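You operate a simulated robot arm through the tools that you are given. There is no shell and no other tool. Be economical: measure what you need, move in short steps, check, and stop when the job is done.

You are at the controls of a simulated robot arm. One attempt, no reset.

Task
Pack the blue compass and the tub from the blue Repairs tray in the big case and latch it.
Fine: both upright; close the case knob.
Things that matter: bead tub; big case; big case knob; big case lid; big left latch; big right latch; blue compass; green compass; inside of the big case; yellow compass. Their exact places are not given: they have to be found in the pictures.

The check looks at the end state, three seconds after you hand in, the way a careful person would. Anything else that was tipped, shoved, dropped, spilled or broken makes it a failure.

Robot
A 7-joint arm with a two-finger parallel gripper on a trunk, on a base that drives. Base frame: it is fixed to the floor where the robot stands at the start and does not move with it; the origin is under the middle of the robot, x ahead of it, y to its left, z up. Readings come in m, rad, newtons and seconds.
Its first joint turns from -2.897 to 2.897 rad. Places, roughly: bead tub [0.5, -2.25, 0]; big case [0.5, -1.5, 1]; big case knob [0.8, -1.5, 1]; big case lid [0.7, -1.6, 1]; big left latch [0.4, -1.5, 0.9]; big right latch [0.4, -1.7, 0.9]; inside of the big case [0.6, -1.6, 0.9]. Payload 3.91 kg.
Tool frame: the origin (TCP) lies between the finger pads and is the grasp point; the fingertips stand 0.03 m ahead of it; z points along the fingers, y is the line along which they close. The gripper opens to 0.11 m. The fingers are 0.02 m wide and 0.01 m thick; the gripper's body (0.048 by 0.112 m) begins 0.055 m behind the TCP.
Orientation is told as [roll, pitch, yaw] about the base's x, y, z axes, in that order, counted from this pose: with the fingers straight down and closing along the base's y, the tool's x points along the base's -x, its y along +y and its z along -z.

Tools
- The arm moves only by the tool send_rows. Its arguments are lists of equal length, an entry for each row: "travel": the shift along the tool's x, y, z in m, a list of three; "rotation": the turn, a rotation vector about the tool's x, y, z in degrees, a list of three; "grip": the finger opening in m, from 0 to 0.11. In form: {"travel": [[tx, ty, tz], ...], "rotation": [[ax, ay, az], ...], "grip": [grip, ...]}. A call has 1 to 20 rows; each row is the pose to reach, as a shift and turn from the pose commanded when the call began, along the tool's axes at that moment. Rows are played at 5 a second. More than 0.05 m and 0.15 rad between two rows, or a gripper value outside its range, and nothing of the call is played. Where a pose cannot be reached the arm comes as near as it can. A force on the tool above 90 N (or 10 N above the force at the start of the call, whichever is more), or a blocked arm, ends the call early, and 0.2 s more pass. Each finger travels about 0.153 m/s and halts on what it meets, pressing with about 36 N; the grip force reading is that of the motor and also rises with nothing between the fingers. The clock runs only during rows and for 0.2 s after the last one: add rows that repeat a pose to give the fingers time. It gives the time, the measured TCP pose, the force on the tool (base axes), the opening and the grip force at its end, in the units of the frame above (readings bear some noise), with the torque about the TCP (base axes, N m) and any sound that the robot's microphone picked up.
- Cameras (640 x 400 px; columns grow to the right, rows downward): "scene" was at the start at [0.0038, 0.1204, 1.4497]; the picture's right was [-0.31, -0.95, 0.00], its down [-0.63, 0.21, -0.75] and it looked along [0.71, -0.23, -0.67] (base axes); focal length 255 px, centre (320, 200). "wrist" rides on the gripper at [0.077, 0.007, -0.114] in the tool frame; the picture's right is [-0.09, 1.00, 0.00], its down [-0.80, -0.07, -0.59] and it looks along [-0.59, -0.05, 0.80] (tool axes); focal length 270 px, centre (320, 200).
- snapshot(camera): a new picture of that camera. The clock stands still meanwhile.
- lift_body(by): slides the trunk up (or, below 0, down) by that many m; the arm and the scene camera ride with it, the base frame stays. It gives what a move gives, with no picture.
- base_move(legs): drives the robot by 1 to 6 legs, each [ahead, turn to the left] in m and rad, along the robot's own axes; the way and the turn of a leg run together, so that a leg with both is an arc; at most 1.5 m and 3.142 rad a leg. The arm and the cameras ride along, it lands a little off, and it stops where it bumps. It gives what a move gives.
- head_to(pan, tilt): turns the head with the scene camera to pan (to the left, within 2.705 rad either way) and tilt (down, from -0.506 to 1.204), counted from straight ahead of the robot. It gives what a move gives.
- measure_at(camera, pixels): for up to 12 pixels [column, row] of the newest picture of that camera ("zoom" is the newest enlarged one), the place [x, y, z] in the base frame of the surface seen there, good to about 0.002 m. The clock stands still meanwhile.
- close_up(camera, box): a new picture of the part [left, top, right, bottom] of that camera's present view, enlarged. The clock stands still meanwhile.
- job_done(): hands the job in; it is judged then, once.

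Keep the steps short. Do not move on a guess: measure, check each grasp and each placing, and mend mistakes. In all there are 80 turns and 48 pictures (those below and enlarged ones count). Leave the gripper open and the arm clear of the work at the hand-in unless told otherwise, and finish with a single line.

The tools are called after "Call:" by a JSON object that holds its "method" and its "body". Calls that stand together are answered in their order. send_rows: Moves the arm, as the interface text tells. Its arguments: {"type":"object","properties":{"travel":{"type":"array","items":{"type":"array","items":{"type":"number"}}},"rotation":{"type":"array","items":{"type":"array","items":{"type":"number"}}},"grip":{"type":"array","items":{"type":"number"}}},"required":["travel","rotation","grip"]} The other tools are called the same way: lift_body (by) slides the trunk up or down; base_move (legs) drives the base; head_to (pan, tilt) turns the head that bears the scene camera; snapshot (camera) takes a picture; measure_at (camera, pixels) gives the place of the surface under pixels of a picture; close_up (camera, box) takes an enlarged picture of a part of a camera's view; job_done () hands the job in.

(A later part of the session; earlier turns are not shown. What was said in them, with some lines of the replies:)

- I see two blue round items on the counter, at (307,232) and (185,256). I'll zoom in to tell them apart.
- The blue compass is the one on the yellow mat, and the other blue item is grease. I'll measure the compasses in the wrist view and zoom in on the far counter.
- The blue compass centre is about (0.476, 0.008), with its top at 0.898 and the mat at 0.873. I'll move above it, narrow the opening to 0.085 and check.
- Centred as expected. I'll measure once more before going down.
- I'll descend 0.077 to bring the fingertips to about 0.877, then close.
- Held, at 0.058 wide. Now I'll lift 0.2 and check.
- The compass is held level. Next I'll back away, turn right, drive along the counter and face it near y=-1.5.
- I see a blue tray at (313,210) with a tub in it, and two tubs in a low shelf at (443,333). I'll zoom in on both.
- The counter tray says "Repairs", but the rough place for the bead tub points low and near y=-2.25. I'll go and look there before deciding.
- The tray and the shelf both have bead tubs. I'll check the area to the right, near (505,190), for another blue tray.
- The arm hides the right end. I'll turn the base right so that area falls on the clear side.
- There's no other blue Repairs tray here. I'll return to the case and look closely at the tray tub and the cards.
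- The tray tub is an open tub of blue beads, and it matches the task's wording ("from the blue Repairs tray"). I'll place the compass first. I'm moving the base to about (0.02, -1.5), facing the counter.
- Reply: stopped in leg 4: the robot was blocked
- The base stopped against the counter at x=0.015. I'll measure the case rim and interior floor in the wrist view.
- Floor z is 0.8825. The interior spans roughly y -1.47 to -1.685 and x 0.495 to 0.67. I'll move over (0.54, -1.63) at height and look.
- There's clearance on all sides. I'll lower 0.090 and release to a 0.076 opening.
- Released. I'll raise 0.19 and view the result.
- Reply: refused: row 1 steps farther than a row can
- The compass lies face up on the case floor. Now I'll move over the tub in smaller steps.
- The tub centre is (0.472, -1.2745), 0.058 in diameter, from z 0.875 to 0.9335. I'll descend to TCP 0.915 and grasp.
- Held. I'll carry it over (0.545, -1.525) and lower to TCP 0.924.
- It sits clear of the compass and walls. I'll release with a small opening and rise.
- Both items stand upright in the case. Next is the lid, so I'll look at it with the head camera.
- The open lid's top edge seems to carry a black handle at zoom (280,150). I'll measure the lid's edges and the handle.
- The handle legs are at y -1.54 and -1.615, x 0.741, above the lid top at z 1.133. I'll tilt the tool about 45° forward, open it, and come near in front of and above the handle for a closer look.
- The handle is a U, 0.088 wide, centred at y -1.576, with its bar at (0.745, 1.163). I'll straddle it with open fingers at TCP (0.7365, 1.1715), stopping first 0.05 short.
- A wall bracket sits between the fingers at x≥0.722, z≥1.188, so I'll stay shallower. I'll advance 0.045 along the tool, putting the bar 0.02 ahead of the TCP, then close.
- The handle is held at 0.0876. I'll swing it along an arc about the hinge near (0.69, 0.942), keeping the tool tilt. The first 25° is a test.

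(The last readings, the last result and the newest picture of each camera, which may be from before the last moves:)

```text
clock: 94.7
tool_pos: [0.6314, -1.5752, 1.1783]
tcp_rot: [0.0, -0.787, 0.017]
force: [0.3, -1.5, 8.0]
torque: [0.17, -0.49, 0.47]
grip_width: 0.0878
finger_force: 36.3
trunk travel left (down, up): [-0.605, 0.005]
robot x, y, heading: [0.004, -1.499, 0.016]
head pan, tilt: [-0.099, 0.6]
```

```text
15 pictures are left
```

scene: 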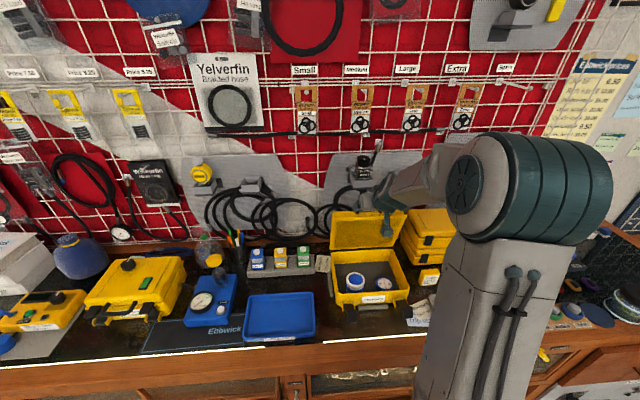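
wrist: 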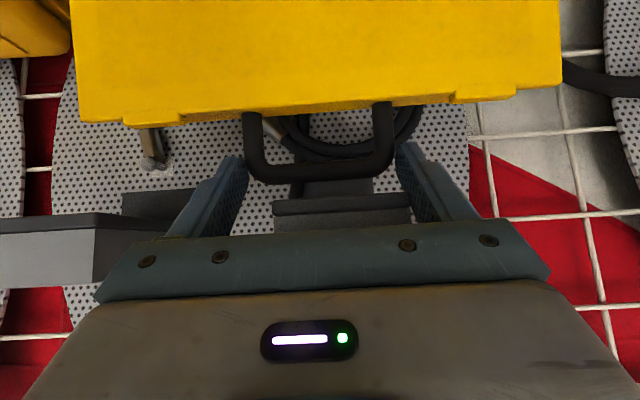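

The lid follows with small forces. I'll continue to about 60°.

Call:
{"method": "send_rows", "body": {"travel": [[0.017, 0.0003, -0.0103], [0.0348, 0.0006, -0.0192], [0.0533, 0.0009, -0.0263], [0.0724, 0.0012, -0.0319], [0.0918, 0.0015, -0.0358], [0.1116, 0.0017, -0.038], [0.1314, 0.002, -0.0384]], "rotation": [[0, 0, 0], [0, 0, 0], [0, 0, 0], [0, 0, 0], [0, 0, 0], [0, 0, 0], [0, 0, 0]], "grip": [0.075, 0.075, 0.075, 0.075, 0.075, 0.075, 0.075]}}

```text
clock: 96.3
tool_pos: [0.5113, -1.5749, 1.1122]
tcp_rot: [-0.002, -0.785, 0.018]
force: [-5.3, 5.4, 10.3]
torque: [0.04, -1.04, 0.37]
grip_width: 0.0877
finger_force: 36.4
trunk travel left (down, up): [-0.605, 0.005]
robot x, y, heading: [-0.0035, -1.5028, 0.012]
head pan, tilt: [-0.099, 0.6]
```

Still fine. I'll continue to closed and watch the force.

Call:
{"method": "send_rows", "body": {"travel": [[0.0199, 0.0002, 0.0013], [0.0395, 0.0004, 0.0044], [0.0587, 0.0006, 0.009], [0.0775, 0.0007, 0.0154], [0.0957, 0.0008, 0.0235], [0.1131, 0.0009, 0.0329], [0.1296, 0.001, 0.044], [0.1451, 0.001, 0.0564], [0.1451, 0.001, 0.0564]], "rotation": [[0, 0, 0], [0, 0, 0], [0, 0, 0], [0, 0, 0], [0, 0, 0], [0, 0, 0], [0, 0, 0], [0, 0, 0], [0, 0, 0]], "grip": [0.075, 0.075, 0.075, 0.075, 0.075, 0.075, 0.075, 0.075, 0.075]}}

Call:
{"method": "snapshot", "body": {"camera": "scene"}}

```text
clock: 98.3
tool_pos: [0.4679, -1.5786, 0.9702]
tcp_rot: [-0.002, -0.787, 0.022]
force: [-16.7, 23.7, 11.1]
torque: [0.75, -0.68, 0.45]
grip_width: 0.088
finger_force: 36.1
out of reach, approached as far as the arm can: row 4, 5, 6, 7, 8, 9
trunk travel left (down, up): [-0.605, 0.005]
robot x, y, heading: [-0.0018, -1.4987, 0.015]
head pan, tilt: [-0.099, 0.6]
```

```text
14 pictures are left
```

scene: 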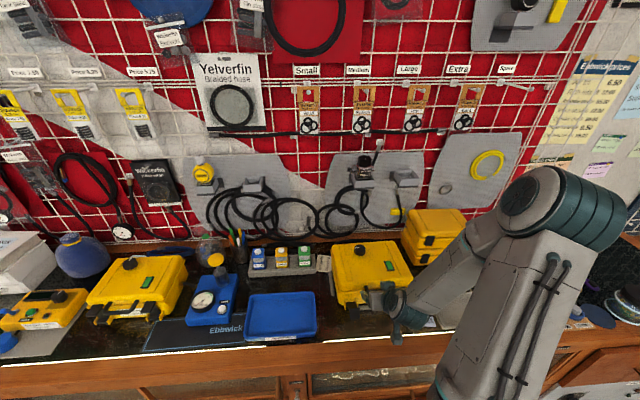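

The lid looks closed. I'll open the fingers, rise straight up and inspect.

Call:
{"method": "send_rows", "body": {"travel": [[0, 0, 0], [0, 0, 0], [-0.02, 0, -0.02], [-0.05, 0, -0.05], [-0.08, 0, -0.08], [-0.106, 0, -0.106], [-0.106, 0, -0.106]], "rotation": [[0, 0, 0], [0, 0, 0], [0, 0, 0], [0, 0, 0], [0, 0, 0], [0, 0, 0], [0, 0, 0]], "grip": [0.11, 0.11, 0.11, 0.11, 0.11, 0.11, 0.11]}}

Call:
{"method": "send_rows", "body": {"travel": [[0, 0, 0], [0, 0, 0], [0, 0, 0], [0, 0, 0], [0, 0, 0], [0, 0, 0], [0, 0, 0]], "rotation": [[0, 7, 0], [0, 14, 0], [0, 21, 0], [0, 28, 0], [0, 35, 0], [0, 42, 0], [0, 45, 0]], "grip": [0.11, 0.11, 0.09, 0.06, 0.03, 0.0, 0.0]}}

Call:
{"method": "snapshot", "body": {"camera": "wrist"}}

```text
clock: 99.9
tool_pos: [0.4689, -1.5793, 1.1145]
tcp_rot: [-0.002, -0.786, 0.016]
force: [0.2, -0.7, 0.2]
torque: [0.02, -0.01, 0.01]
grip_width: 0.1102
finger_force: 0.0
out of reach, approached as far as the arm can: row 4
trunk travel left (down, up): [-0.605, 0.005]
robot x, y, heading: [-0.0005, -1.4976, 0.02]
head pan, tilt: [-0.099, 0.6]
```

```text
clock: 101.5
tool_pos: [0.4705, -1.5811, 1.117]
tcp_rot: [0.0, 0.0, 0.015]
force: [0.2, 0.2, -0.3]
torque: [0.0, -0.03, -0.02]
grip_width: 0.0001
finger_force: 36.4
trunk travel left (down, up): [-0.605, 0.005]
robot x, y, heading: [-0.0027, -1.5018, 0.011]
head pan, tilt: [-0.099, 0.6]
```

```text
13 pictures are left
```

wrist: 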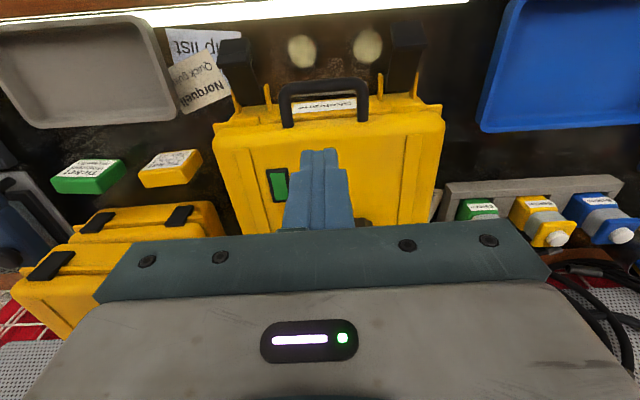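

Lid closed. I'll zoom in on the latches and measure them.

Call:
{"method": "close_up", "body": {"camera": "wrist", "box": [190, 20, 460, 150]}}

Call:
{"method": "measure_at", "body": {"camera": "wrist", "pixels": [[235, 45], [240, 80], [405, 40], [405, 80], [240, 105], [267, 95], [420, 95], [380, 90], [325, 87], [330, 112], [240, 180], [430, 180]]}}

Call:
{"method": "close_up", "body": {"camera": "scene", "box": [310, 220, 450, 330]}}

```text
2.37 times, centred on (325, 85) of wrist
```

zoom: 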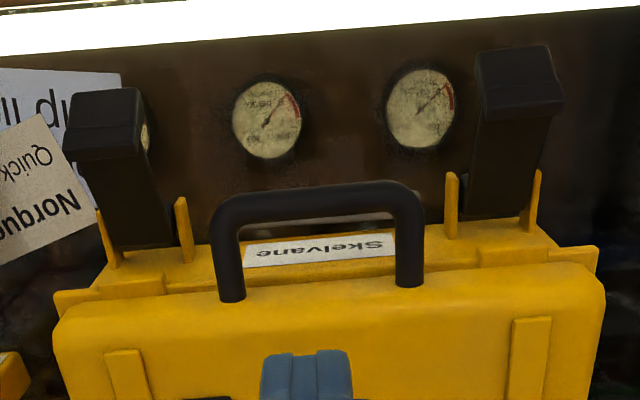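

```text
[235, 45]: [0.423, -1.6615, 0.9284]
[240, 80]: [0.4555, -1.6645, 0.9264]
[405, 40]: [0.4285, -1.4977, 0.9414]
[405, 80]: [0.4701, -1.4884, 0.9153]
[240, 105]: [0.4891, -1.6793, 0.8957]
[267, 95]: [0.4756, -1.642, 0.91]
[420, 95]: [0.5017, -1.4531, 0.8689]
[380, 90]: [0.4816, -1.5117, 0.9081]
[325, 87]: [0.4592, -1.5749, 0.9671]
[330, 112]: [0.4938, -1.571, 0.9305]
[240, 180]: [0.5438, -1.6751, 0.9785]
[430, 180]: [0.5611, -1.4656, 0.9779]
```

```text
3.64 times, centred on (380, 275) of scene
```

zoom: 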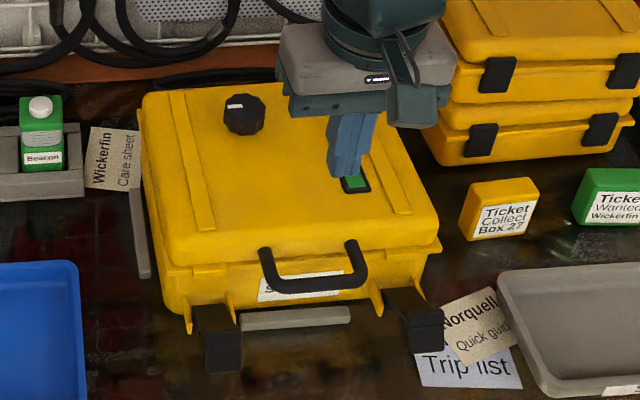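

The latches stick out forward, with tips near (0.425, 0.93) and pivots near (0.475, 0.91). The knob is visible at zoom (243,115), so I'll measure it, and I'll read the similar closed case's knob for comparison.

Call:
{"method": "measure_at", "body": {"camera": "zoom", "pixels": [[243, 108], [232, 106], [262, 108], [225, 110], [243, 97], [270, 150], [355, 184], [222, 365], [218, 325], [210, 310], [215, 345], [428, 345]]}}

Call:
{"method": "close_up", "body": {"camera": "scene", "box": [80, 240, 200, 330]}}

```text
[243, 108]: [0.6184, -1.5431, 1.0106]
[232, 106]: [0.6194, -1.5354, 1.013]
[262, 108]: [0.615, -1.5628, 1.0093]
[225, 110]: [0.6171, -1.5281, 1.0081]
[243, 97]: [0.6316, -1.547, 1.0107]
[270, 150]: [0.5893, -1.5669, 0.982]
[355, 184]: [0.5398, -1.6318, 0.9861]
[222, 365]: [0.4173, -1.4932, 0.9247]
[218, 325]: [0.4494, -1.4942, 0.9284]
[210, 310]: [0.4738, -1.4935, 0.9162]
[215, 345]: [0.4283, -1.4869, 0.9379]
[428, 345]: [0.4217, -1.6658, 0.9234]
```

```text
4.44 times, centred on (140, 285) of scene
```

zoom: 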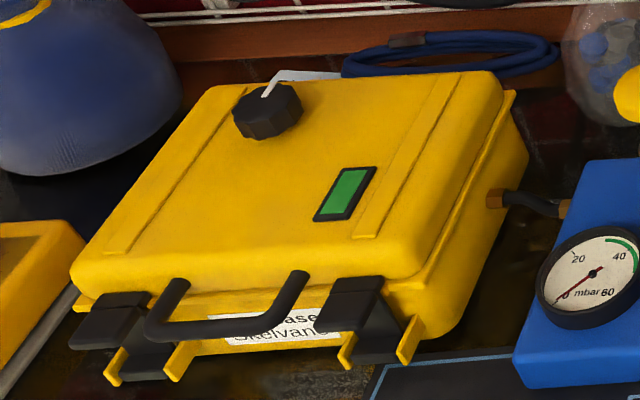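

The other closed case, which is latched and on test, has its knob pointer toward the back. Ours points left at centre (0.617, -1.546), top at 1.01. I'll try to reach above it with the tool vertical and look for markings.

Call:
{"method": "send_rows", "body": {"travel": [[-0.03, 0.008, 0], [-0.065, 0.016, 0], [-0.1, 0.024, 0], [-0.13, 0.033, 0], [-0.1475, 0.033, 0], [-0.1475, 0.033, 0.02], [-0.1475, 0.033, 0.02]], "rotation": [[0, 0, 0], [0, 0, 0], [0, 0, 0], [0, 0, 0], [0, 0, 0], [0, 0, 0], [0, 0, 0]], "grip": [0.02, 0.04, 0.06, 0.07, 0.07, 0.07, 0.07]}}

Call:
{"method": "close_up", "body": {"camera": "wrist", "box": [190, 60, 450, 240]}}

```text
clock: 103.1
tool_pos: [0.6161, -1.5461, 1.0942]
tcp_rot: [-0.001, 0.0, 0.016]
force: [-0.2, -1.0, 0.2]
torque: [-0.01, -0.02, -0.03]
grip_width: 0.07
finger_force: 0.0
trunk travel left (down, up): [-0.605, 0.005]
robot x, y, heading: [-0.0027, -1.4978, 0.014]
head pan, tilt: [-0.099, 0.6]
```

```text
2.22 times, centred on (320, 150) of wrist
```

zoom: 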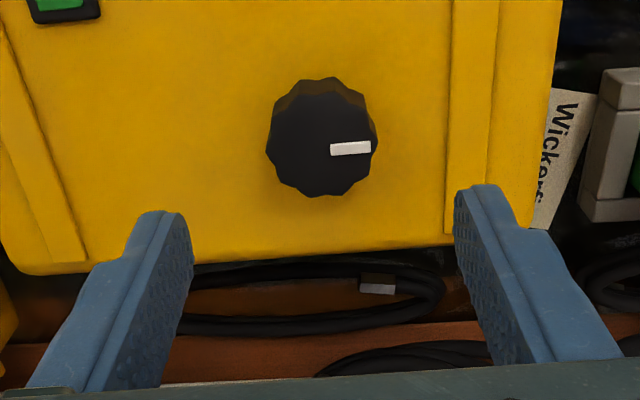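

I can reach it, and there are no markings. Clockwise (the usual close direction) brings the pointer to the back, as on the latched case. I'll measure the knob precisely.

Call:
{"method": "measure_at", "body": {"camera": "zoom", "pixels": [[318, 150], [270, 150], [374, 150], [318, 97], [318, 192], [420, 150], [220, 150], [350, 149]]}}

```text
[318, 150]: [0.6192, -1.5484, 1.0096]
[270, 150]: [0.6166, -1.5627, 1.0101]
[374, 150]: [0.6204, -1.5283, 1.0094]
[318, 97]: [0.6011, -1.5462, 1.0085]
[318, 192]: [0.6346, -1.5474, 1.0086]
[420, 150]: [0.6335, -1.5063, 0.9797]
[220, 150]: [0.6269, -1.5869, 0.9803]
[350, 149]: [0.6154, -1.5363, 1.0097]
```

I'll turn the tool 45° counterclockwise, lower to TCP 1.016 and grip the knob.

Call:
{"method": "send_rows", "body": {"travel": [[-0.002, 0, 0], [-0.002, 0, 0], [-0.002, 0, 0], [-0.002, 0, 0], [-0.002, 0, 0], [-0.002, 0, 0.02], [-0.002, 0, 0.05], [-0.002, 0, 0.078], [-0.002, 0, 0.078], [-0.002, 0, 0.078], [-0.002, 0, 0.078]], "rotation": [[0, 0, -8], [0, 0, -16], [0, 0, -24], [0, 0, -32], [0, 0, -40], [0, 0, -45], [0, 0, -45], [0, 0, -45], [0, 0, -45], [0, 0, -45], [0, 0, -45]], "grip": [0.07, 0.07, 0.07, 0.07, 0.07, 0.07, 0.07, 0.07, 0.02, 0.02, 0.02]}}

```text
clock: 105.5
tool_pos: [0.6218, -1.5444, 1.0188]
tcp_rot: [-0.001, -0.001, 0.801]
force: [3.2, 0.0, 0.1]
torque: [-0.09, -0.19, 0.01]
grip_width: 0.037
finger_force: 36.4
trunk travel left (down, up): [-0.605, 0.005]
robot x, y, heading: [0.0012, -1.4968, 0.015]
head pan, tilt: [-0.099, 0.6]
```

Gripped at 0.037. I'll turn 90° clockwise now.

Call:
{"method": "send_rows", "body": {"travel": [[0, 0, 0], [0, 0, 0], [0, 0, 0], [0, 0, 0], [0, 0, 0], [0, 0, 0], [0, 0, 0], [0, 0, 0], [0, 0, 0], [0, 0, 0], [0, 0, 0], [0, 0, 0], [0, 0, 0]], "rotation": [[0, 0, 7.5], [0, 0, 15], [0, 0, 22.5], [0, 0, 30], [0, 0, 37.5], [0, 0, 45], [0, 0, 52.5], [0, 0, 60], [0, 0, 67.5], [0, 0, 75], [0, 0, 82.5], [0, 0, 90], [0, 0, 90]], "grip": [0.02, 0.02, 0.02, 0.02, 0.02, 0.02, 0.02, 0.02, 0.02, 0.02, 0.02, 0.02, 0.02]}}

Call:
{"method": "send_rows", "body": {"travel": [[0, 0, 0], [0, 0, 0], [0, 0, -0.03], [0, 0, -0.07], [0, 0, -0.11], [0, 0, -0.11], [0, 0, -0.11], [0, 0, -0.11], [0, 0, -0.11], [0, 0, -0.11], [0, 0, -0.11]], "rotation": [[0, 0, 0], [0, 0, 0], [0, 0, 0], [0, 0, 0], [0, 0, -8], [0, 0, -16], [0, 0, -24], [0, 0, -32], [0, 0, -40], [0, 0, -45], [0, 0, -45]], "grip": [0.07, 0.07, 0.07, 0.07, 0.07, 0.07, 0.07, 0.07, 0.07, 0.07, 0.07]}}

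Call:
{"method": "close_up", "body": {"camera": "wrist", "box": [190, 20, 450, 200]}}

```text
clock: 108.3
tool_pos: [0.6193, -1.5455, 1.0181]
tcp_rot: [-0.002, 0.001, -0.771]
force: [-3.8, -0.1, 0.4]
torque: [-0.04, 0.23, 0.18]
grip_width: 0.0369
finger_force: 36.0
trunk travel left (down, up): [-0.605, 0.005]
robot x, y, heading: [-0.0009, -1.4981, 0.016]
head pan, tilt: [-0.099, 0.6]
```

```text
clock: 110.7
tool_pos: [0.6185, -1.5457, 1.1277]
tcp_rot: [-0.001, 0.0, 0.014]
force: [-0.3, 0.9, -0.2]
torque: [-0.02, 0.01, 0.02]
grip_width: 0.0699
finger_force: 0.1
trunk travel left (down, up): [-0.605, 0.005]
robot x, y, heading: [0.0022, -1.5012, 0.018]
head pan, tilt: [-0.099, 0.6]
```

```text
2.22 times, centred on (320, 110) of wrist
```

zoom: 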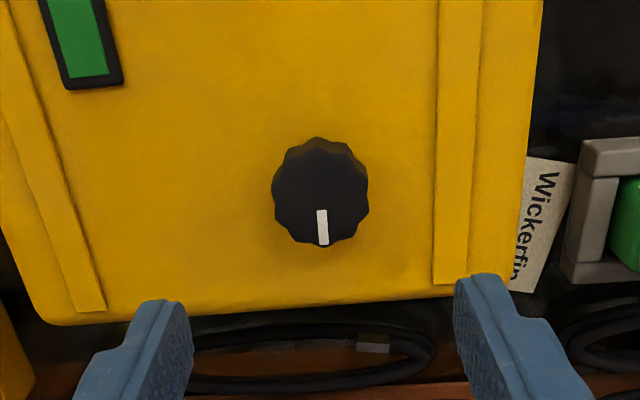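

The pointer now faces back, matching the closed case. For the latches I'll retract the arm a little, back the base 0.15 and lower the trunk.

Call:
{"method": "send_rows", "body": {"travel": [[0.03, 0, -0.03], [0.06, 0, -0.06], [0.1, 0, -0.08], [0.14, 0, -0.1], [0.14, 0, -0.1]], "rotation": [[0, 0, 0], [0, 0, 0], [0, 0, 0], [0, 0, 0], [0, 0, 0]], "grip": [0.05, 0.03, 0.0, 0.0, 0.0]}}

Call:
{"method": "base_move", "body": {"legs": [[-0.15, 0]]}}

Call:
{"method": "lift_body", "body": {"by": -0.18}}

Call:
{"method": "send_rows", "body": {"travel": [[0, 0, 0], [0, 0, 0], [0, 0, 0], [0, 0, 0], [0, 0, 0], [0, 0, 0], [0, 0, 0]], "rotation": [[0, -7.5, 0], [0, -15, 0], [0, -22.5, 0], [0, -30, 0], [0, -37.5, 0], [0, -45, 0], [0, -45, 0]], "grip": [0, 0, 0, 0, 0, 0, 0]}}

Call:
{"method": "snapshot", "body": {"camera": "wrist"}}

```text
clock: 111.9
tool_pos: [0.4792, -1.5481, 1.225]
tcp_rot: [0.0, 0.001, 0.016]
force: [-0.7, -0.2, 1.0]
torque: [-0.02, 0.04, -0.02]
grip_width: 0.0001
finger_force: 35.8
trunk travel left (down, up): [-0.605, 0.005]
robot x, y, heading: [-0.0038, -1.4975, 0.012]
head pan, tilt: [-0.099, 0.6]
```

```text
clock: 113.3
tool_pos: [0.3302, -1.5481, 1.2257]
tcp_rot: [0.0, 0.002, 0.015]
force: [-0.3, 0.5, -0.9]
torque: [-0.02, -0.03, 0.02]
grip_width: 0.0
finger_force: 36.3
trunk travel left (down, up): [-0.605, 0.005]
robot x, y, heading: [-0.1494, -1.5025, 0.018]
head pan, tilt: [-0.099, 0.6]
```

```text
clock: 115.3
tool_pos: [0.3304, -1.5488, 1.0445]
tcp_rot: [0.001, 0.001, 0.018]
force: [-0.1, -0.1, 0.1]
torque: [0.0, 0.01, -0.01]
grip_width: 0.0
finger_force: 36.2
trunk travel left (down, up): [-0.425, 0.185]
robot x, y, heading: [-0.152, -1.5027, 0.016]
head pan, tilt: [-0.099, 0.6]
```

```text
clock: 116.9
tool_pos: [0.3306, -1.5487, 1.0462]
tcp_rot: [-0.002, -0.786, 0.017]
force: [-0.2, -0.2, -0.2]
torque: [0.02, -0.01, 0.03]
grip_width: 0.0001
finger_force: 36.3
trunk travel left (down, up): [-0.425, 0.185]
robot x, y, heading: [-0.1534, -1.5058, 0.009]
head pan, tilt: [-0.099, 0.6]
```

```text
7 pictures are left
```

wrist: 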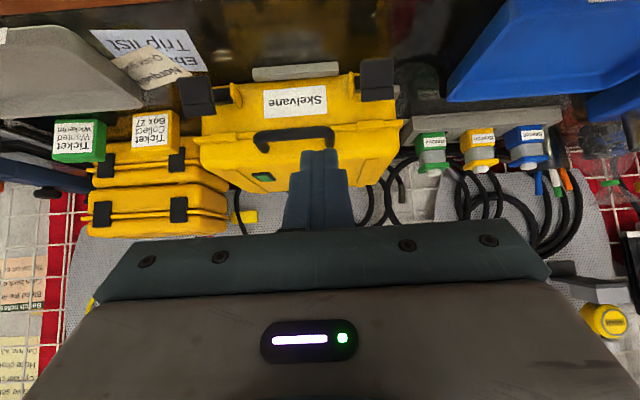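

Call:
{"method": "measure_at", "body": {"camera": "wrist", "pixels": [[378, 65], [362, 75], [393, 75], [378, 95], [378, 82], [195, 85], [182, 95], [209, 95], [196, 112], [220, 95], [375, 62], [196, 100]]}}

```text
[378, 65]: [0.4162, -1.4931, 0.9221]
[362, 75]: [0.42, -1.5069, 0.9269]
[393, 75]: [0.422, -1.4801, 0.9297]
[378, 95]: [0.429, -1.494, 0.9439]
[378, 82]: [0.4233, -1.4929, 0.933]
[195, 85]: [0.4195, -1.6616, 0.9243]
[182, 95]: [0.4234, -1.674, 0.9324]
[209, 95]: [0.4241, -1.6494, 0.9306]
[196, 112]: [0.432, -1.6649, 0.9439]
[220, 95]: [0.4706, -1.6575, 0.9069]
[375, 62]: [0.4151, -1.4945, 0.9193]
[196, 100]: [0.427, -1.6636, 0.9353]
```

Left latch tip: end face from (0.415, 0.919) to (0.43, 0.944), centre y -1.4935. I'll go to a standoff below and in front of it, with closed fingers tilted 45°.

Call:
{"method": "send_rows", "body": {"travel": [[0.01, 0.02, 0.03], [0.02, 0.04, 0.06], [0.035, 0.054, 0.09], [0.05, 0.054, 0.115], [0.0611, 0.054, 0.1351], [0.0611, 0.054, 0.1351]], "rotation": [[0, 0, 0], [0, 0, 0], [0, 0, 0], [0, 0, 0], [0, 0, 0], [0, 0, 0]], "grip": [0, 0, 0, 0, 0, 0]}}

```text
clock: 118.3
tool_pos: [0.3844, -1.505, 0.9062]
tcp_rot: [-0.001, -0.784, -0.009]
force: [-0.1, 10.2, -0.6]
torque: [-0.58, 0.01, -0.56]
grip_width: 0.0
finger_force: 35.7
out of reach, approached as far as the arm can: row 2, 3
trunk travel left (down, up): [-0.425, 0.185]
robot x, y, heading: [-0.1503, -1.5003, 0.015]
head pan, tilt: [-0.099, 0.6]
```

The y reading is off by 10 mm with a 10 N side force, so something may be touching. I'll take a look.

Call:
{"method": "snapshot", "body": {"camera": "scene"}}

```text
6 pictures are left
```

scene: 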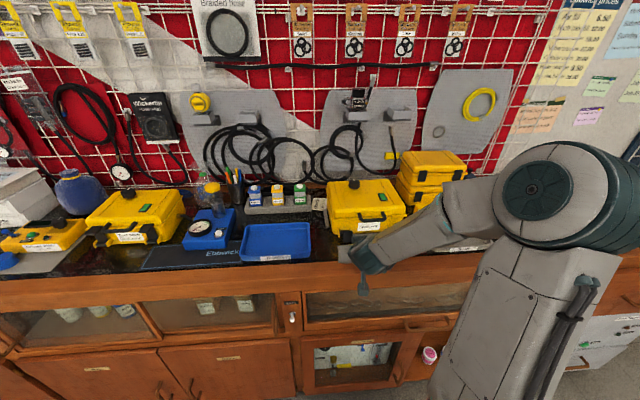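

The elbow has swung out low to the right, which is a poor posture. I'll retreat upward along the same way and raise the trunk to get the arm above.

Call:
{"method": "send_rows", "body": {"travel": [[-0.011, 0, -0.02], [-0.026, 0, -0.045], [-0.041, -0.014, -0.075], [-0.0511, -0.034, -0.105], [-0.0611, -0.054, -0.1351], [-0.0611, -0.054, -0.1351]], "rotation": [[0, 0, 0], [0, 0, 0], [0, 0, 0], [0, 0, 0], [0, 0, 0], [0, 0, 0]], "grip": [0, 0, 0, 0, 0, 0]}}

Call:
{"method": "lift_body", "body": {"by": 0.16}}

Call:
{"method": "base_move", "body": {"legs": [[-0.08, 0]]}}

```text
clock: 119.9
tool_pos: [0.3223, -1.4067, 1.0457]
tcp_rot: [-0.003, -0.783, 0.35]
force: [0.1, 0.8, -0.2]
torque: [-0.07, -0.01, -0.01]
grip_width: 0.0
finger_force: 36.2
out of reach, approached as far as the arm can: row 3, 4
trunk travel left (down, up): [-0.425, 0.185]
robot x, y, heading: [-0.1513, -1.5048, 0.012]
head pan, tilt: [-0.099, 0.6]
stopped in row 6: the arm was blocked; the commanded pose is now the measured one
```

```text
clock: 121.7
tool_pos: [0.3252, -1.4098, 1.2045]
tcp_rot: [0.003, -0.784, 0.348]
force: [0.2, -0.3, -0.1]
torque: [0.0, -0.01, 0.0]
grip_width: 0.0
finger_force: 36.0
trunk travel left (down, up): [-0.585, 0.025]
robot x, y, heading: [-0.1525, -1.5024, 0.014]
head pan, tilt: [-0.099, 0.6]
```

```text
clock: 122.8
tool_pos: [0.2432, -1.4102, 1.2046]
tcp_rot: [0.0, -0.786, 0.348]
force: [-0.5, 0.5, 0.1]
torque: [0.0, -0.05, 0.0]
grip_width: 0.0001
finger_force: 35.7
trunk travel left (down, up): [-0.585, 0.025]
robot x, y, heading: [-0.2291, -1.505, 0.013]
head pan, tilt: [-0.099, 0.6]
```

The arm ended twisted (yaw 0.35). I'll straighten it while moving to about (0.36, -1.4935, 1.15).

Call:
{"method": "send_rows", "body": {"travel": [[-0.0047, -0.0295, 0.0242], [-0.0094, -0.059, 0.0484], [-0.0141, -0.0885, 0.0725], [-0.0188, -0.118, 0.0967], [-0.0188, -0.118, 0.0967], [-0.0188, -0.118, 0.0967]], "rotation": [[3.5, 0, 3.5], [7, 0, 7], [10.6, 0, 10.6], [14.1, 0, 14.1], [14.1, 0, 14.1], [14.1, 0, 14.1]], "grip": [0, 0, 0, 0, 0, 0]}}

Call:
{"method": "snapshot", "body": {"camera": "scene"}}

```text
clock: 124.2
tool_pos: [0.3596, -1.4929, 1.1479]
tcp_rot: [0.002, -0.787, -0.003]
force: [1.4, 0.1, 0.0]
torque: [0.01, -0.01, 0.02]
grip_width: 0.0
finger_force: 36.1
trunk travel left (down, up): [-0.585, 0.025]
robot x, y, heading: [-0.2312, -1.5019, 0.017]
head pan, tilt: [-0.099, 0.6]
```

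```text
5 pictures are left
```

scene: 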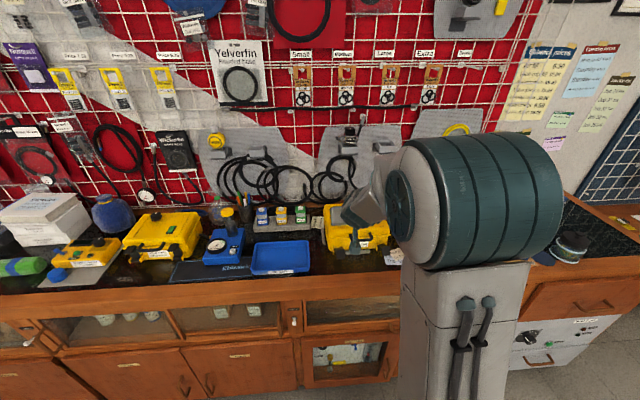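

Posture is good again. I'll lower the trunk 0.15, keeping this posture, then move to the standoff.

Call:
{"method": "lift_body", "body": {"by": -0.15}}

Call:
{"method": "send_rows", "body": {"travel": [[0.015, 0, 0.025], [0.031, 0, 0.053], [0.0476, 0, 0.0806], [0.0476, 0, 0.0806]], "rotation": [[0, 0, 0], [0, 0, 0], [0, 0, 0], [0, 0, 0]], "grip": [0, 0, 0, 0]}}

```text
clock: 125.9
tool_pos: [0.3603, -1.4917, 0.9985]
tcp_rot: [0.0, -0.786, 0.0]
force: [-0.2, -0.6, 0.3]
torque: [0.0, 0.06, 0.04]
grip_width: 0.0
finger_force: 35.8
trunk travel left (down, up): [-0.435, 0.175]
robot x, y, heading: [-0.2286, -1.5048, 0.015]
head pan, tilt: [-0.099, 0.6]
```

```text
clock: 126.9
tool_pos: [0.3838, -1.4937, 0.9062]
tcp_rot: [-0.001, -0.787, -0.001]
force: [0.6, 0.8, 0.6]
torque: [0.01, -0.01, -0.01]
grip_width: 0.0003
finger_force: 35.9
trunk travel left (down, up): [-0.435, 0.175]
robot x, y, heading: [-0.2305, -1.5035, 0.013]
head pan, tilt: [-0.099, 0.6]
```

I reached the standoff with no contact. Now I'll swing the left latch up along its arc.

Call:
{"method": "send_rows", "body": {"travel": [[-0.017, 0, 0], [-0.0371, 0, -0.0074], [-0.053, 0, -0.0092], [-0.0689, 0, -0.0074], [-0.0835, 0, -0.0014], [-0.0927, 0, 0.005], [-0.0927, 0, 0.005]], "rotation": [[0, 0, 0], [0, 0, 0], [0, 0, 0], [0, 0, 0], [0, 0, 0], [0, 0, 0], [0, 0, 0]], "grip": [0, 0, 0, 0, 0, 0, 0]}}

Call:
{"method": "close_up", "body": {"camera": "wrist", "box": [150, 0, 470, 240]}}

```text
clock: 128.5
tool_pos: [0.4513, -1.4913, 0.9682]
tcp_rot: [0.0, -0.783, 0.0]
force: [-8.0, -0.1, -3.3]
torque: [-0.06, 0.06, 0.0]
grip_width: 0.0
finger_force: 36.3
trunk travel left (down, up): [-0.435, 0.175]
robot x, y, heading: [-0.2293, -1.5065, 0.012]
head pan, tilt: [-0.099, 0.6]
```

```text
1.67 times, centred on (310, 120) of wrist
```

zoom: 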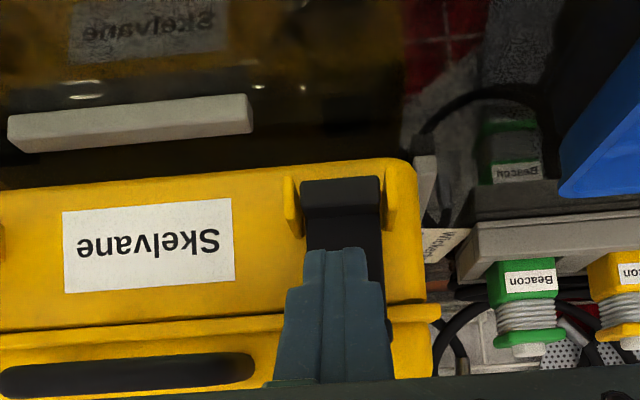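

The left latch is upright against the finger. I'll push it another 0.02 in to seat it, watching force and sound.

Call:
{"method": "send_rows", "body": {"travel": [[-0.008, 0, 0.0], [-0.014, 0, 0.005], [-0.0198, 0, 0.0085], [-0.026, 0, 0.015], [-0.026, 0, 0.015]], "rotation": [[0, 0, 0], [0, 0, 0], [0, 0, 0], [0, 0, 0], [0, 0, 0]], "grip": [0, 0, 0, 0, 0]}}

```text
clock: 129.7
tool_pos: [0.4723, -1.4872, 0.9851]
tcp_rot: [-0.004, -0.793, 0.008]
force: [-60.1, 17.7, 22.4]
torque: [-0.26, 0.22, 0.49]
grip_width: 0.0
finger_force: 36.5
trunk travel left (down, up): [-0.435, 0.175]
robot x, y, heading: [-0.2291, -1.5046, 0.017]
head pan, tilt: [-0.099, 0.6]
```

It takes 60 N against a stop, so it's seated. I'll retract along the tool and check that it stays.

Call:
{"method": "send_rows", "body": {"travel": [[0.01, 0, -0.02], [0.015, 0, -0.05], [0.015, 0, -0.09], [0.015, 0, -0.12], [0.015, 0, -0.12]], "rotation": [[0, 0, 0], [0, 0, 0], [0, 0, 0], [0, 0, 0], [0, 0, 0]], "grip": [0, 0, 0, 0, 0]}}

Call:
{"method": "snapshot", "body": {"camera": "wrist"}}

```text
clock: 130.9
tool_pos: [0.387, -1.4935, 1.0508]
tcp_rot: [-0.001, -0.787, -0.002]
force: [0.9, 0.2, 0.7]
torque: [0.01, -0.03, 0.0]
grip_width: 0.0
finger_force: 35.9
trunk travel left (down, up): [-0.435, 0.175]
robot x, y, heading: [-0.2302, -1.5064, 0.013]
head pan, tilt: [-0.099, 0.6]
```

```text
3 pictures are left
```

wrist: 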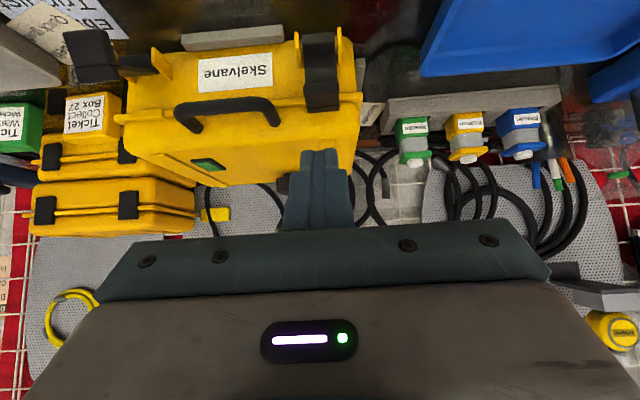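

The left latch stays up, hooked over the lid edge. I'll re-measure the right latch and other points.

Call:
{"method": "measure_at", "body": {"camera": "wrist", "pixels": [[95, 70], [90, 40], [70, 60], [115, 60], [92, 55], [135, 68], [320, 95], [318, 45], [180, 115], [230, 105], [100, 78], [265, 120]]}}

```text
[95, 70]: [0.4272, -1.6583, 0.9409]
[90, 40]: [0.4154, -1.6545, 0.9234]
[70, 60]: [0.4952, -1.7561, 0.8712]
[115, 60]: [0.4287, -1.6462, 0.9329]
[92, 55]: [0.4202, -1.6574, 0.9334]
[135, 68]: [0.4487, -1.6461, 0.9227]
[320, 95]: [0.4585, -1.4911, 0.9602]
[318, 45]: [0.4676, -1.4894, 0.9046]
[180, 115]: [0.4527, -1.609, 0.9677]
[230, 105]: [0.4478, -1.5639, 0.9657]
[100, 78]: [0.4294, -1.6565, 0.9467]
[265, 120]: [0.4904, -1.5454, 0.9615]
```

The right latch has the same geometry, centred at y -1.662. I'll move sideways at height, then down in front of it to the standoff.

Call:
{"method": "send_rows", "body": {"travel": [[0.018, -0.035, -0.004], [0.0368, -0.075, -0.0085], [0.0368, -0.115, -0.0085], [0.0368, -0.15, -0.0085], [0.0368, -0.1675, -0.0085], [0.0651, -0.1675, 0.0198], [0.0934, -0.1675, 0.0481], [0.1167, -0.1675, 0.0742], [0.1046, -0.1675, 0.0999], [0.1046, -0.1675, 0.0999]], "rotation": [[0, 0, 0], [0, 0, 0], [0, 0, 0], [0, 0, 0], [0, 0, 0], [0, 0, 0], [0, 0, 0], [0, 0, 0], [0, 0, 0], [0, 0, 0]], "grip": [0, 0, 0, 0, 0, 0, 0, 0, 0, 0]}}

```text
clock: 133.1
tool_pos: [0.3819, -1.6611, 0.906]
tcp_rot: [0.0, -0.784, -0.002]
force: [0.6, 0.5, -1.1]
torque: [0.0, -0.01, 0.0]
grip_width: 0.0002
finger_force: 36.1
trunk travel left (down, up): [-0.435, 0.175]
robot x, y, heading: [-0.2272, -1.5058, 0.01]
head pan, tilt: [-0.099, 0.6]
```

The standoff is clean. I'll run the same arc and seating push for the right latch.

Call:
{"method": "send_rows", "body": {"travel": [[-0.017, 0, 0], [-0.0371, 0, -0.0074], [-0.053, 0, -0.0092], [-0.0689, 0, -0.0074], [-0.0835, 0, -0.0014], [-0.0927, 0, 0.005], [-0.1007, 0, 0.005], [-0.1067, 0, 0.01], [-0.1125, 0, 0.0135], [-0.1187, 0, 0.02], [-0.1187, 0, 0.02]], "rotation": [[0, 0, 0], [0, 0, 0], [0, 0, 0], [0, 0, 0], [0, 0, 0], [0, 0, 0], [0, 0, 0], [0, 0, 0], [0, 0, 0], [0, 0, 0], [0, 0, 0]], "grip": [0, 0, 0, 0, 0, 0, 0, 0, 0, 0, 0]}}

Call:
{"method": "send_rows", "body": {"travel": [[0.01, 0, -0.02], [0.015, 0, -0.05], [0.015, 0, -0.09], [0.015, 0, -0.13], [0.015, 0, -0.17], [0.015, 0, -0.17]], "rotation": [[0, 0, 0], [0, 0, 0], [0, 0, 0], [0, 0, 0], [0, 0, 0], [0, 0, 0]], "grip": [0, 0, 0.02, 0.04, 0.08, 0.1]}}

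Call:
{"method": "snapshot", "body": {"camera": "wrist"}}

```text
clock: 135.5
tool_pos: [0.4708, -1.6657, 0.9842]
tcp_rot: [0.0, -0.792, -0.009]
force: [-58.6, -17.0, 22.5]
torque: [-0.03, 0.09, -0.45]
grip_width: 0.0001
finger_force: 36.2
trunk travel left (down, up): [-0.435, 0.175]
robot x, y, heading: [-0.2311, -1.5056, 0.007]
head pan, tilt: [-0.099, 0.6]
```

```text
clock: 136.9
tool_pos: [0.3477, -1.6604, 1.0878]
tcp_rot: [0.0, -0.785, 0.0]
force: [1.0, 0.2, 0.4]
torque: [-0.01, -0.01, -0.05]
grip_width: 0.1001
finger_force: 0.0
trunk travel left (down, up): [-0.435, 0.175]
robot x, y, heading: [-0.2281, -1.5013, 0.01]
head pan, tilt: [-0.099, 0.6]
```

```text
2 pictures are left
```

wrist: 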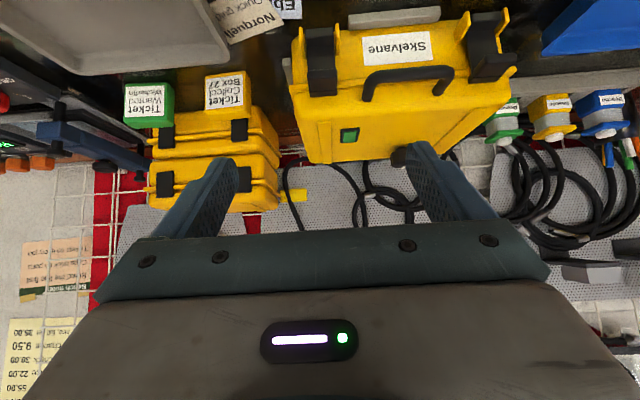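

Both latches are up over the lid edge. I'll back the robot off and take one last look at everything.

Call:
{"method": "base_move", "body": {"legs": [[-0.35, 0]]}}

Call:
{"method": "head_to", "body": {"pan": 0.1, "tilt": 0.5}}

Call:
{"method": "close_up", "body": {"camera": "scene", "box": [200, 120, 460, 290]}}

```text
clock: 139.2
tool_pos: [-0.0042, -1.6666, 1.0878]
tcp_rot: [0.0, -0.786, -0.005]
force: [-0.7, 0.4, -0.6]
torque: [0.01, -0.05, 0.02]
grip_width: 0.1
finger_force: 0.0
trunk travel left (down, up): [-0.435, 0.175]
robot x, y, heading: [-0.5834, -1.5098, 0.011]
head pan, tilt: [-0.099, 0.6]
```

```text
clock: 139.9
tool_pos: [-0.0037, -1.6665, 1.0871]
tcp_rot: [-0.001, -0.783, -0.004]
force: [1.0, 0.3, 0.2]
torque: [-0.01, 0.01, -0.01]
grip_width: 0.1
finger_force: 0.0
trunk travel left (down, up): [-0.435, 0.175]
robot x, y, heading: [-0.5812, -1.5105, 0.014]
head pan, tilt: [0.099, 0.499]
```

```text
2.35 times, centred on (330, 205) of scene
```

zoom: 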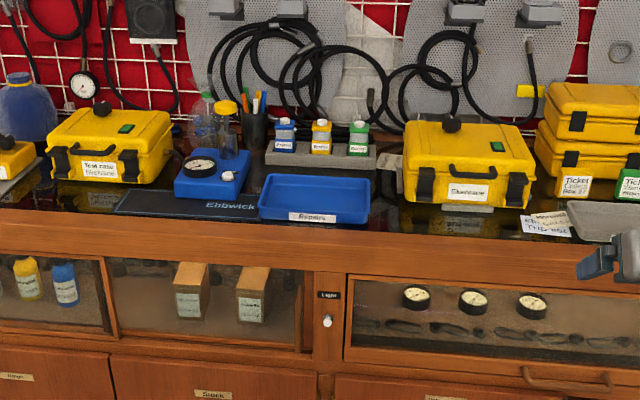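

The case is shut and latched on both sides, the knob is turned, the tray is empty and the neighbouring items are undisturbed. The arm is clear and the gripper open, so I'll hand in.

Call:
{"method": "job_done", "body": {}}

```text
The job is handed in.
```

The blue compass and the tub from the blue Repairs tray are upright in the big case, with the lid shut, both latches closed and the knob turned clockwise to what I took as closed (it has no markings; I matched the other latched case).
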